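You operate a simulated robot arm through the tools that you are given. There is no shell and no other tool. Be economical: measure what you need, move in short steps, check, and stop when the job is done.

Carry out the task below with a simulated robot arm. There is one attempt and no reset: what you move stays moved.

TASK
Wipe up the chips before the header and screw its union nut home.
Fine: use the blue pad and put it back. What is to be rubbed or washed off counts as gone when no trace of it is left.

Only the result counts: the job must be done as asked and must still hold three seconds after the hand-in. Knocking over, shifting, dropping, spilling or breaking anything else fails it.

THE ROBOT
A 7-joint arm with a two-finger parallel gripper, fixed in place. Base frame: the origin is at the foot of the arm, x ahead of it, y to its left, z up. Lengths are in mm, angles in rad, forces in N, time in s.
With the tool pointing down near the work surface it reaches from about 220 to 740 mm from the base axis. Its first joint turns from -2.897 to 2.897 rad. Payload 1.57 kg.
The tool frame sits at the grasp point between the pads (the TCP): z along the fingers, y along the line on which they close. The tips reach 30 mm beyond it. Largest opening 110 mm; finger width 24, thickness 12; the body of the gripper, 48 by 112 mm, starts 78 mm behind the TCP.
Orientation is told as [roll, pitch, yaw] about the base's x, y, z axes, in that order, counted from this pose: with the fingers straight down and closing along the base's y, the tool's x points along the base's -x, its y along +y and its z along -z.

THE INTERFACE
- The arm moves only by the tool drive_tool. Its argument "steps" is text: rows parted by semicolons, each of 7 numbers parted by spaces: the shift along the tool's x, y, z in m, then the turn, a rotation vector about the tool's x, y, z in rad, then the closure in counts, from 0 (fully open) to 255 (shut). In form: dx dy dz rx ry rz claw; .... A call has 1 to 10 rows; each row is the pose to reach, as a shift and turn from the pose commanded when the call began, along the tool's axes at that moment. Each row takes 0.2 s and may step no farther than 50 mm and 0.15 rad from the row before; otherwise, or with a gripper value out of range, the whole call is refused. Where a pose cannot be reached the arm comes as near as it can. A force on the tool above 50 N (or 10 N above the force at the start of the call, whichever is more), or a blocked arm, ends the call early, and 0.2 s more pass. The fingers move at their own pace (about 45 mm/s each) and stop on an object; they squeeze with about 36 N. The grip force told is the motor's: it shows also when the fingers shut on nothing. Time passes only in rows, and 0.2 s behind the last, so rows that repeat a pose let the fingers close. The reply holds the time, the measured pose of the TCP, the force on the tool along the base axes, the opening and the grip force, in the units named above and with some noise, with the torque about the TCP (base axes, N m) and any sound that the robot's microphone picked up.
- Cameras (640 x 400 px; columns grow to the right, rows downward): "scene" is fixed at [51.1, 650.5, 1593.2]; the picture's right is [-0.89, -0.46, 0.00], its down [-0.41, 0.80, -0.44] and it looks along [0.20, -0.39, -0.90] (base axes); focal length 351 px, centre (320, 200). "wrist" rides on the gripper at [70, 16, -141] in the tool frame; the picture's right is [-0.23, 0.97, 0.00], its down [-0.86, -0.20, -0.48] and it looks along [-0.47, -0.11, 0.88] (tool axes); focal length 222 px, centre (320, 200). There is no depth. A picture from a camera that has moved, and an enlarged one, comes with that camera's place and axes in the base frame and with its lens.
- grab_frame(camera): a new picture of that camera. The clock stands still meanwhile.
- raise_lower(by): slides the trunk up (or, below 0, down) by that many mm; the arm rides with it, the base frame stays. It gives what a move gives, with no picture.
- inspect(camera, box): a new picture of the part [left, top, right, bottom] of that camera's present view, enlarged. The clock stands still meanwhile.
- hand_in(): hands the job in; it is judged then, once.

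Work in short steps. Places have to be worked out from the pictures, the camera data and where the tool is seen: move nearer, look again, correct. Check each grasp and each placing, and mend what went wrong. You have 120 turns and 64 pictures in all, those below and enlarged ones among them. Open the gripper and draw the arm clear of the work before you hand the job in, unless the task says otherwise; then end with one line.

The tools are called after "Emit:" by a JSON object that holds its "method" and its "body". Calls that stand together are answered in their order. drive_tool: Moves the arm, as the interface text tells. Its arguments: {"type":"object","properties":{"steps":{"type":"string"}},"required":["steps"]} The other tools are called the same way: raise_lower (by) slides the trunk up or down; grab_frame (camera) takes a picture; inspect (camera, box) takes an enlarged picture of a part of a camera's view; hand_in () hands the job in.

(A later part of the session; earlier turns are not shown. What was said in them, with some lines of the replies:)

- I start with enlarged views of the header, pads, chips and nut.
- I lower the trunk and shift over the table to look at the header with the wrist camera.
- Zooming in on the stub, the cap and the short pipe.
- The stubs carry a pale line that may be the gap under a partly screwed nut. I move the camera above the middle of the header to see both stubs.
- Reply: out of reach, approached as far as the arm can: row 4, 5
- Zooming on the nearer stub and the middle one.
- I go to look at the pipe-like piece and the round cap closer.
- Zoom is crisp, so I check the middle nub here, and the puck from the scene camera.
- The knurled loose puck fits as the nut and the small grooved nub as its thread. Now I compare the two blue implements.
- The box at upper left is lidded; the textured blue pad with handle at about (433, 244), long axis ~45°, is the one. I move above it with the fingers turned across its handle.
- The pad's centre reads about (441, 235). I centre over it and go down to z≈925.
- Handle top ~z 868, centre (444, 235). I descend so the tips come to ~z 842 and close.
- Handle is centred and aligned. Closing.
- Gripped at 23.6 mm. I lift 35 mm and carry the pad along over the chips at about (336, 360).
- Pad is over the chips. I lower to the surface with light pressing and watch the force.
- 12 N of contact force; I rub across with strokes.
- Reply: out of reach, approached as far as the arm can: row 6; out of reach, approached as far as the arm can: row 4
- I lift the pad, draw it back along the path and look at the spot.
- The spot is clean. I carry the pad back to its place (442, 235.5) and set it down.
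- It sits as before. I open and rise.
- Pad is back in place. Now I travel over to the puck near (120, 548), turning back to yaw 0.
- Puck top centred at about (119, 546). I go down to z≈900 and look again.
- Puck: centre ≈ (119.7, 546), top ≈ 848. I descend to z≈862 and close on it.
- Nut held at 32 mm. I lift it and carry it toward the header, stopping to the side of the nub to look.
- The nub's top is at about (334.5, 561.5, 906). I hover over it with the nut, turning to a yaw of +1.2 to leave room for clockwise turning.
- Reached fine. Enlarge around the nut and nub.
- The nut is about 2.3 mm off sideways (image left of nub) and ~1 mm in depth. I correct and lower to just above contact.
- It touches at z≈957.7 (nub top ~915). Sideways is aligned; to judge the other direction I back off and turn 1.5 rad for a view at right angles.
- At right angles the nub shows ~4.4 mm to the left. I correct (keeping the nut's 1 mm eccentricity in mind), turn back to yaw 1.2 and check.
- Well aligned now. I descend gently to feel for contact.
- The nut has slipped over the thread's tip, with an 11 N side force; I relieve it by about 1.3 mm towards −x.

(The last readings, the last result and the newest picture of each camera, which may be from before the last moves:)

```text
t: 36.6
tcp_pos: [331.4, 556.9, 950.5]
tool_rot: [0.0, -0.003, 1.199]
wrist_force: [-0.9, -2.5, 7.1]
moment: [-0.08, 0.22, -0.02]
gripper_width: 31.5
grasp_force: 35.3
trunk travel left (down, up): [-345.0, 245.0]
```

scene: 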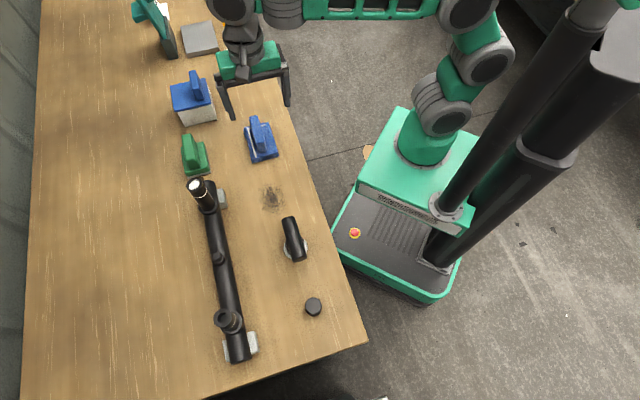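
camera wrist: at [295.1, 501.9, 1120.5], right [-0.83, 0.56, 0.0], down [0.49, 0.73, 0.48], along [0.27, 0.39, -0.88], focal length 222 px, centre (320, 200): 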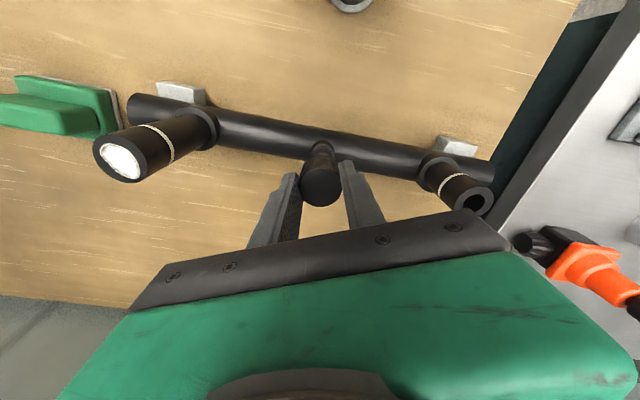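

Light axial contact, side force gone. Now I turn clockwise 1.5 rad with slight down feed, compensating the eccentric grip.

Emit:
{"method": "drive_tool", "body": {"steps": "0 0.00016 0.0001 0 0 0.15 255;-0.00005 0.00033 0.0002 0 0 0.3 255;-0.0001 0.0005 0.0003 0 0 0.45 255;-0.0002 0.0006 0.0004 0 0 0.6 255;-0.0003 0.00075 0.0005 0 0 0.75 255;-0.0004 0.00086 0.0006 0 0 0.9 255;-0.00055 0.00095 0.0007 0 0 1.05 255;-0.0007 0.001 0.0008 0 0 1.2 255;-0.00086 0.00107 0.0009 0 0 1.35 255;-0.001 0.0011 0.001 0 0 1.5 255"}}

```text
t: 38.8
tcp_pos: [330.7, 559.1, 950.4]
tool_rot: [0.003, -0.002, -0.302]
wrist_force: [4.9, 16.4, 14.5]
moment: [0.26, -0.2, 0.02]
gripper_width: 31.9
grasp_force: 36.4
trunk travel left (down, up): [-345.0, 245.0]
```

Side force of 16 N toward +y; I relieve it and re-read.

Emit:
{"method": "drive_tool", "body": {"steps": "0 0.002 0 0 0 0 255;0 0.002 0 0 0 0 255;0 0.002 0 0 0 0 255"}}

Emit:
{"method": "inspect", "body": {"camera": "wrist", "box": [275, 130, 365, 215]}}

```text
t: 39.6
tcp_pos: [330.5, 560.7, 950.5]
tool_rot: [0.0, -0.001, -0.3]
wrist_force: [-4.8, 2.2, 13.6]
moment: [0.05, 0.12, -0.02]
gripper_width: 31.5
grasp_force: 36.4
trunk travel left (down, up): [-345.0, 245.0]
```

```text
4.71 times, centred on (320, 172) of wrist
camera zoom: at [267.7, 597.0, 1090.6], right [0.5, 0.86, 0.0], down [0.76, -0.44, 0.48], along [0.41, -0.24, -0.88], focal length 1045 px, centre (320, 329)
```

zoom: 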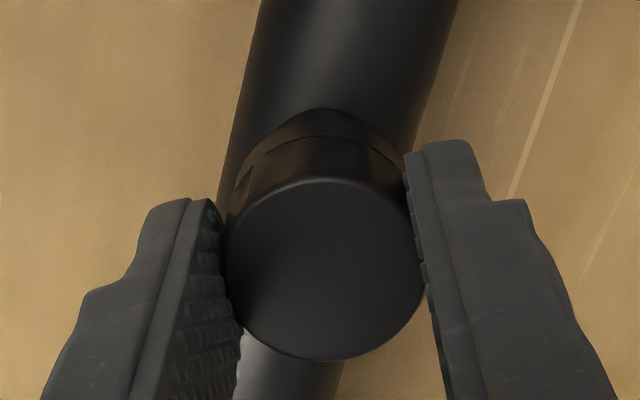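

Aligned again (centres match). I continue clockwise 1.5 rad with mild push and check whether it sinks.

Emit:
{"method": "drive_tool", "body": {"steps": "0 0 0.0001 0 0 0.15 255;0 0.0001 0.0002 0 0 0.3 255;0 0.0002 0.0003 0 0 0.45 255;0 0.0003 0.0004 0 0 0.6 255;0 0.0003 0.0005 0 0 0.75 255;0 0.0004 0.0006 0 0 0.9 255;0 0.0005 0.0007 0 0 1.05 255;0 0.0005 0.0008 0 0 1.2 255;0 0.0005 0.0009 0 0 1.35 255;0 0.0005 0.001 0 0 1.5 255"}}

```text
t: 41.8
tcp_pos: [332.7, 560.5, 949.2]
tool_rot: [0.001, 0.003, -1.805]
wrist_force: [10.3, 7.6, 7.5]
moment: [0.04, -0.23, 0.01]
gripper_width: 31.8
grasp_force: 35.9
trunk travel left (down, up): [-345.0, 245.0]
```

It sinks (≈1.3 mm) — thread engaged. The nut sits ~3 mm off toward tool −x in the grip; I continue 0.75 rad with that compensation.

Emit:
{"method": "drive_tool", "body": {"steps": "0.0013 0.0011 0 0 0 0 255;0.0013 0.0015 0.0002 0 0 0.15 255;0.0012 0.0020 0.0003 0 0 0.3 255;0.0010 0.0024 0.0004 0 0 0.45 255;0.0008 0.0028 0.0005 0 0 0.6 255;0.0005 0.0031 0.0006 0 0 0.75 255;0.0005 0.0031 0.0006 0 0 0.75 255"}}

```text
t: 42.7
tcp_pos: [330.7, 555.3, 947.2]
tool_rot: [-0.003, 0.033, -2.104]
wrist_force: [4.1, 8.5, 1.6]
moment: [0.07, -0.34, -0.01]
gripper_width: 31.7
grasp_force: 36.1
out of reach, approached as far as the arm can: row 3, 4
trunk travel left (down, up): [-345.0, 245.0]
stopped in row 4: the force on the tool passed its limit (the readings are from after the stop); the commanded pose is now the measured one
```

The joint limit is at yaw ≈ −2.1. I open, rise, and look at the nut.

Emit:
{"method": "drive_tool", "body": {"steps": "0 0 0 0 0 0 130;0 0 0 0 0 0 100;0 0 0 0 0 0 100;0 0 -0.02 0 0 0 100;0 0 -0.045 0 0 0 100;0 0 -0.06 0 0 0 100"}}

Emit:
{"method": "grab_frame", "body": {"camera": "wrist"}}

```text
t: 44.1
tcp_pos: [323.0, 535.4, 974.6]
tool_rot: [-0.008, 0.031, -2.106]
wrist_force: [0.4, -0.3, 0.5]
moment: [0.0, 0.03, -0.01]
gripper_width: 66.9
grasp_force: 0.1
out of reach, approached as far as the arm can: row 4, 5, 6
trunk travel left (down, up): [-345.0, 245.0]
```

```text
19 pictures are left
camera wrist: at [370.6, 583.9, 1117.2], right [0.72, -0.69, -0.01], down [-0.61, -0.65, 0.45], along [-0.32, -0.32, -0.89], focal length 222 px, centre (320, 200)
```

wrist: 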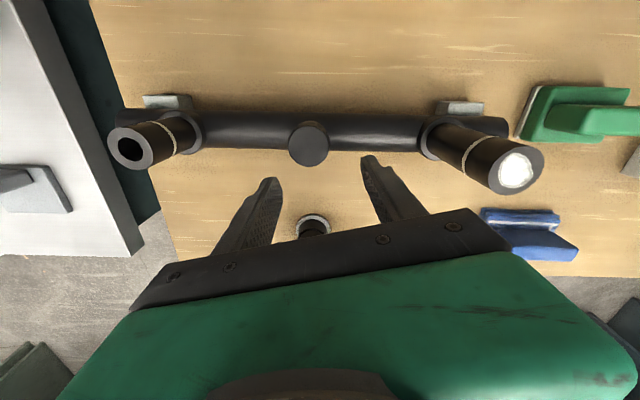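

The nut sits on the thread. I rotate back (two calls), then fix the small tilt and recentre.

Emit:
{"method": "drive_tool", "body": {"steps": "0 0 0 -0.02 0.02 0 100;0 0 0 -0.02 0.02 -0.14 100;0 0 0 -0.02 0.02 -0.28 100;0 0 0 -0.02 0.02 -0.42 100;0 0 0 -0.02 0.02 -0.56 100;0 0 0 -0.02 0.02 -0.7 100;0 0 0 -0.02 0.02 -0.84 100;0 0 0 -0.02 0.02 -0.98 100;0 0 0 -0.02 0.02 -1.12 100;0 0 0 -0.02 0.02 -1.26 100"}}

Emit:
{"method": "drive_tool", "body": {"steps": "0 0 0 0 0 -0.15 100;0 0 0 0 0 -0.3 100;0 0 0 0 0 -0.45 100;0 0 0 0 0 -0.6 100;0 0 0 0 0 -0.75 100;0 0 0 0 0 -0.9 100;0 0 0 0 0 -1.05 100;0 0 0 0 0 -1.2 100;0 0 0 0 0 -1.35 100;0 0 0 0 0 -1.5 100"}}

Emit:
{"method": "drive_tool", "body": {"steps": "0 0 0 0 0 -0.15 100;0 0 0 0 0 -0.3 100;0 0 0 0 0 -0.45 100;0 0 0 0 0 -0.6 100;0 0 0 0 0 -0.75 100;0 0 0 0 0 -0.9 100;0 0 0 0 0 -1.05 100;0 0 0 0 0 -1.2 100"}}

```text
t: 46.3
tcp_pos: [323.0, 535.5, 975.2]
tool_rot: [0.052, 0.016, -0.842]
wrist_force: [1.0, -0.5, -0.9]
moment: [-0.03, 0.01, -0.02]
gripper_width: 66.8
grasp_force: 0.2
out of reach, approached as far as the arm can: row 2, 3, 4, 5, 6, 7
trunk travel left (down, up): [-345.0, 245.0]
```

```text
t: 48.5
tcp_pos: [321.5, 535.6, 975.3]
tool_rot: [0.021, -0.051, 0.657]
wrist_force: [0.1, 0.1, 0.4]
moment: [-0.02, 0.02, 0.01]
gripper_width: 66.7
grasp_force: 0.0
trunk travel left (down, up): [-345.0, 245.0]
```

```text
t: 50.3
tcp_pos: [323.7, 536.9, 976.2]
tool_rot: [-0.04, -0.038, 1.856]
wrist_force: [-0.2, 0.0, -0.2]
moment: [0.0, 0.03, -0.03]
gripper_width: 66.8
grasp_force: 0.1
trunk travel left (down, up): [-345.0, 245.0]
```

Yaw 1.86 is reachable. I level the tool and move over the nut's axis, then check the view.

Emit:
{"method": "drive_tool", "body": {"steps": "0 0 0 -0.04 0.038 0 100;-0.0191 -0.0152 0 -0.04 0.038 0 100;-0.0191 -0.0152 0 -0.04 0.038 0 100"}}

Emit:
{"method": "inspect", "body": {"camera": "wrist", "box": [275, 130, 365, 215]}}

```text
t: 51.1
tcp_pos: [333.5, 560.5, 975.0]
tool_rot: [0.0, 0.004, 1.854]
wrist_force: [-0.6, 0.7, 0.3]
moment: [-0.05, 0.02, 0.0]
gripper_width: 67.0
grasp_force: 0.0
trunk travel left (down, up): [-345.0, 245.0]
```

```text
4.71 times, centred on (320, 172) of wrist
camera zoom: at [336.3, 490.5, 1115.6], right [-1.0, -0.05, 0.0], down [-0.05, 0.88, 0.48], along [-0.02, 0.48, -0.88], focal length 1045 px, centre (320, 329)
```

zoom: 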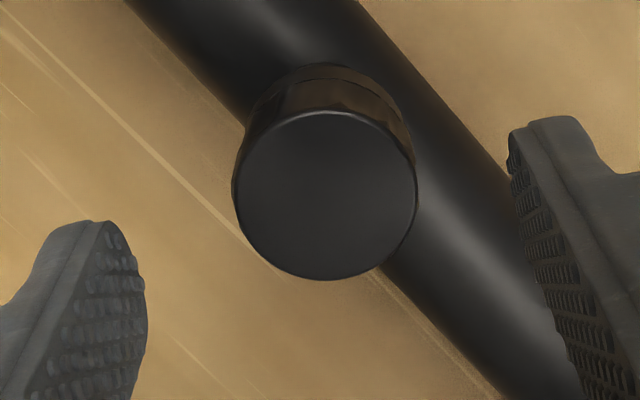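

Centred nicely. I descend and grip the nut, now centred.

Emit:
{"method": "drive_tool", "body": {"steps": "0 0 0.015 0 0 0 100;0 0 0.028 0 0 0 100;0 0 0.028 0 0 0 200;0 0 0.028 0 0 0 255;0 0 0.028 0 0 0 255;0 0 0.028 0 0 0 255;0 0 0.028 0 0 0 255"}}

Emit:
{"method": "drive_tool", "body": {"steps": "0 0 0.001 0 0 0.15 255;0 0 0.001 0 0 0.3 255;0 0 0.001 0 0 0.45 255;0 0 0.001 0 0 0.6 255;0 0 0.0015 0 0 0.75 255;0 0 0.0015 0 0 0.9 255;0 0 0.0015 0 0 1.05 255;0 0 0.0015 0 0 1.2 255"}}

```text
t: 52.7
tcp_pos: [332.6, 559.6, 945.6]
tool_rot: [-0.003, 0.0, 1.854]
wrist_force: [0.7, 1.1, -0.8]
moment: [0.02, -0.05, 0.01]
gripper_width: 32.6
grasp_force: 36.0
trunk travel left (down, up): [-345.0, 245.0]
```

```text
t: 54.5
tcp_pos: [332.2, 558.3, 947.2]
tool_rot: [-0.003, 0.002, 0.652]
wrist_force: [2.3, -7.3, -5.9]
moment: [-0.17, -0.04, -0.01]
gripper_width: 32.5
grasp_force: 36.3
trunk travel left (down, up): [-345.0, 245.0]
```

Thread pulls the tool down (−6 N): feed a bit faster. Continuing.

Emit:
{"method": "drive_tool", "body": {"steps": "0.0004 -0.0005 0.0008 0 0 0.1 255;0.0004 -0.0005 0.001 0 0 0.25 255;0.0004 -0.0005 0.0012 0 0 0.4 255;0.0004 -0.0005 0.0014 0 0 0.55 255;0.0004 -0.0005 0.0016 0 0 0.7 255;0.0004 -0.0005 0.0018 0 0 0.85 255;0.0004 -0.0005 0.002 0 0 1.0 255;0.0004 -0.0005 0.0022 0 0 1.15 255;0.0004 -0.0005 0.0024 0 0 1.3 255;0.0004 -0.0005 0.0024 0 0 1.3 255"}}

```text
t: 56.7
tcp_pos: [333.4, 559.0, 945.4]
tool_rot: [0.0, -0.001, -0.648]
wrist_force: [0.6, 2.1, 0.6]
moment: [0.12, -0.03, 0.66]
gripper_width: 32.5
grasp_force: 35.5
trunk travel left (down, up): [-345.0, 245.0]
```

A reaction torque of 0.66 N·m appears — possibly home. I turn a bit more to see if it rises.

Emit:
{"method": "drive_tool", "body": {"steps": "0 0 0.0001 0 0 0.1 255;0 0 0.0002 0 0 0.2 255;0 0 0.0002 0 0 0.2 255"}}

Emit:
{"method": "inspect", "body": {"camera": "wrist", "box": [275, 130, 365, 215]}}

```text
t: 57.5
tcp_pos: [331.8, 559.5, 945.4]
tool_rot: [0.0, -0.001, -0.848]
wrist_force: [-0.4, -1.4, 0.5]
moment: [0.0, 0.04, 0.59]
gripper_width: 32.1
grasp_force: 35.9
trunk travel left (down, up): [-345.0, 245.0]
```

```text
4.71 times, centred on (320, 172) of wrist
camera zoom: at [297.9, 623.2, 1085.8], right [0.88, 0.47, 0.0], down [0.41, -0.77, 0.48], along [0.23, -0.42, -0.88], focal length 1045 px, centre (320, 329)
```

zoom: 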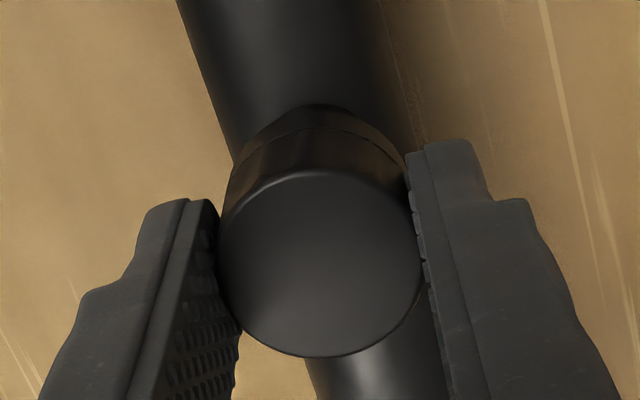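

Torque stays at ~0.6 N·m while the yaw advances: the nut is tight and the fingers slip. I release, rise and inspect.

Emit:
{"method": "drive_tool", "body": {"steps": "0 0 0 0 0 0 130;0 0 0 0 0 0 60;0 0 0 0 0 0 60;0 0 0 0 0 0 60;0 0 -0.03 0 0 0 60;0.02 -0.02 -0.05 0 0 0 60;0.05 -0.05 -0.05 0 0 0 60;0.05 -0.08 -0.05 0 0 0 60"}}

Emit:
{"method": "grab_frame", "body": {"camera": "wrist"}}

Emit:
{"method": "inspect", "body": {"camera": "scene", "box": [206, 245, 236, 265]}}

```text
t: 59.3
tcp_pos: [236.1, 544.3, 993.0]
tool_rot: [0.0, -0.001, -0.847]
wrist_force: [0.3, -0.7, -1.1]
moment: [-0.02, -0.04, 0.01]
gripper_width: 84.1
grasp_force: 0.0
trunk travel left (down, up): [-345.0, 245.0]
```

```text
16 pictures are left
camera wrist: at [202.7, 608.0, 1134.6], right [0.88, 0.47, 0.0], down [0.42, -0.77, 0.48], along [0.23, -0.42, -0.88], focal length 222 px, centre (320, 200)
```

wrist: 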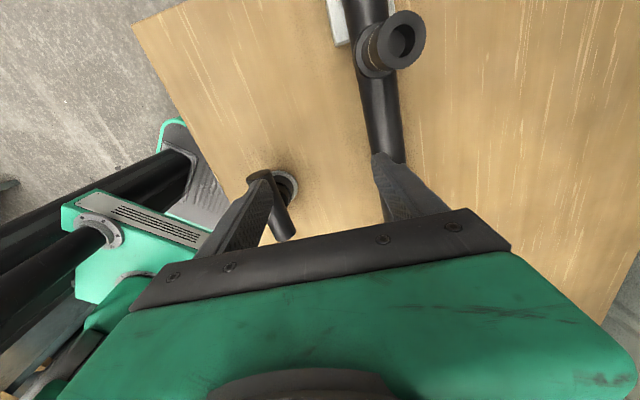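

```text
16.00 times, centred on (221, 255) of scene
camera zoom: at [51.1, 650.5, 1593.2], right [-0.89, -0.46, 0.0], down [-0.41, 0.8, -0.44], along [0.2, -0.39, -0.9], focal length 5616 px, centre (1904, -680)
```

zoom: 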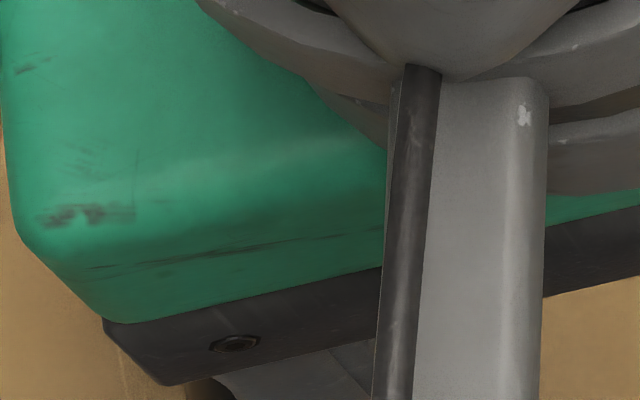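

The arm blocks the view; I retract toward the robot and restore yaw 0.

Emit:
{"method": "drive_tool", "body": {"steps": "-0.016 -0.01 -0.005 0 0 -0.14 60;-0.032 -0.02 -0.01 0 0 -0.28 60;-0.048 -0.03 -0.015 0 0 -0.42 60;-0.064 -0.04 -0.02 0 0 -0.56 60;-0.08 -0.05 -0.02 0 0 -0.7 60;-0.096 -0.058 -0.02 0 0 -0.84 60"}}

Emit:
{"method": "grab_frame", "body": {"camera": "wrist"}}

Emit:
{"method": "inspect", "body": {"camera": "scene", "box": [206, 245, 236, 265]}}

```text
t: 60.7
tcp_pos: [260.1, 433.2, 1015.0]
tool_rot: [-0.002, -0.003, -0.005]
wrist_force: [0.3, -0.3, -0.7]
moment: [-0.01, 0.0, -0.01]
gripper_width: 84.3
grasp_force: 0.0
trunk travel left (down, up): [-345.0, 245.0]
```

```text
14 pictures are left
camera wrist: at [190.0, 452.5, 1155.7], right [0.23, 0.97, 0.0], down [0.85, -0.2, 0.48], along [0.47, -0.11, -0.88], focal length 222 px, centre (320, 200)
```

wrist: 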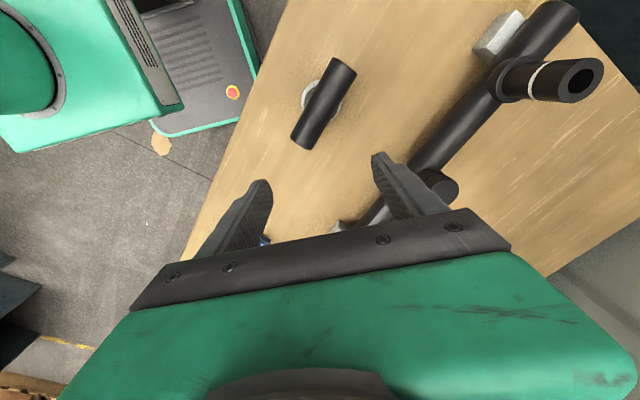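

```text
16.00 times, centred on (221, 255) of scene
camera zoom: at [51.1, 650.5, 1593.2], right [-0.89, -0.46, 0.0], down [-0.41, 0.8, -0.44], along [0.2, -0.39, -0.9], focal length 5616 px, centre (1904, -680)
```

zoom: 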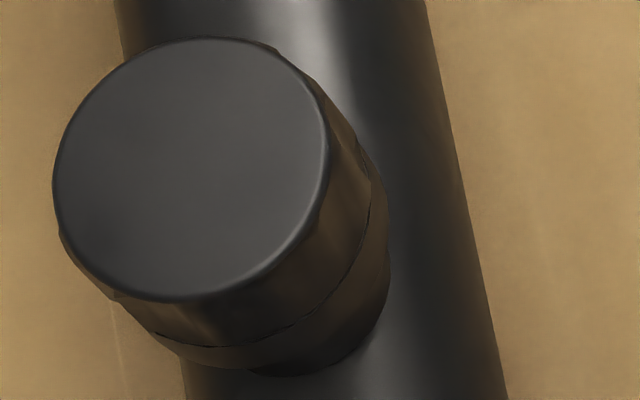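

Check the gap between the nut's rim and its collar from the wrist.

Emit:
{"method": "inspect", "body": {"camera": "wrist", "box": [415, 155, 471, 211]}}

Emit:
{"method": "grab_frame", "body": {"camera": "scene"}}

```text
7.14 times, centred on (443, 183) of wrist
camera zoom: at [190.0, 452.5, 1155.7], right [0.23, 0.97, 0.0], down [0.85, -0.2, 0.48], along [0.47, -0.11, -0.88], focal length 1587 px, centre (-559, 321)
```

zoom: 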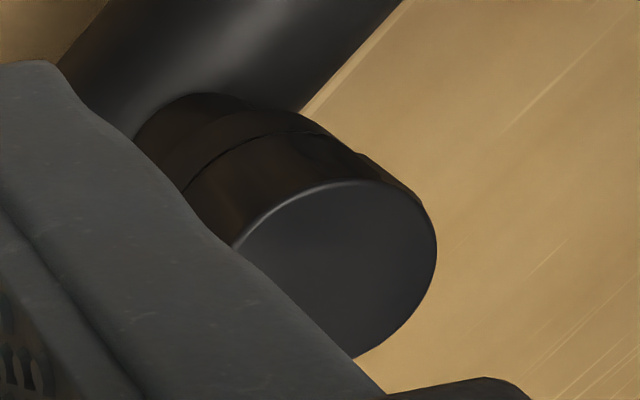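

```text
11 pictures are left
```

scene: 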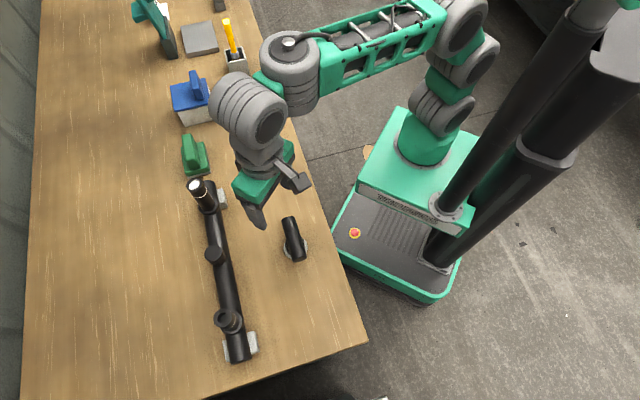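

The rim meets the collar with no thread showing. I draw the arm clear and take a last look at pad and cleaned spot.

Emit:
{"method": "raise_lower", "body": {"by": 180}}

Emit:
{"method": "drive_tool", "body": {"steps": "0.04 -0.027 0 0 0 0 0;0.08 -0.054 0 0 0 0 0;0.12 -0.08 0 0 0 0 0"}}

Emit:
{"method": "inspect", "body": {"camera": "scene", "box": [170, 90, 330, 220]}}

Emit:
{"method": "inspect", "body": {"camera": "scene", "box": [240, 170, 304, 220]}}

```text
t: 62.7
tcp_pos: [260.0, 435.3, 1194.3]
tool_rot: [-0.003, 0.0, -0.007]
wrist_force: [-0.1, 0.0, -0.3]
moment: [0.01, -0.03, -0.01]
gripper_width: 84.2
grasp_force: 0.1
trunk travel left (down, up): [-525.0, 65.0]
```

```text
t: 63.5
tcp_pos: [141.6, 357.7, 1197.1]
tool_rot: [-0.002, -0.001, -0.008]
wrist_force: [-0.2, 0.4, 0.3]
moment: [0.01, 0.0, -0.03]
gripper_width: 110.3
grasp_force: 0.2
trunk travel left (down, up): [-525.0, 65.0]
```

```text
3.08 times, centred on (250, 155) of scene
camera zoom: at [51.1, 650.5, 1593.2], right [-0.89, -0.46, 0.0], down [-0.41, 0.8, -0.44], along [0.2, -0.39, -0.9], focal length 1080 px, centre (535, 338)
```

zoom: 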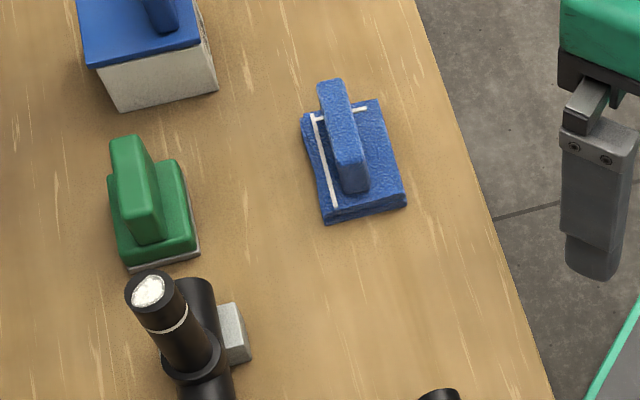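

```text
8.00 times, centred on (272, 195) of scene
camera zoom: at [51.1, 650.5, 1593.2], right [-0.89, -0.46, 0.0], down [-0.41, 0.8, -0.44], along [0.2, -0.39, -0.9], focal length 2808 px, centre (704, 240)
```

zoom: 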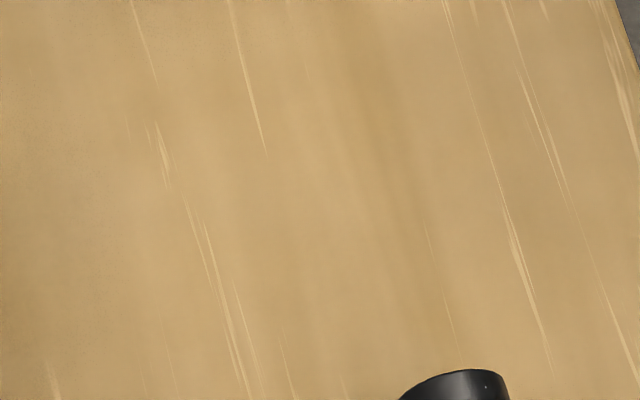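

The spot is clean, the pad is back in its place, the nut is tight on its collar, and the arm is clear and open. Handing in.

Emit:
{"method": "hand_in", "body": {}}

```text
The job is handed in.
```

I wiped the chips up with the blue pad, put the pad back, and screwed the knurled union nut onto the header's middle stub until it tightened against its collar.
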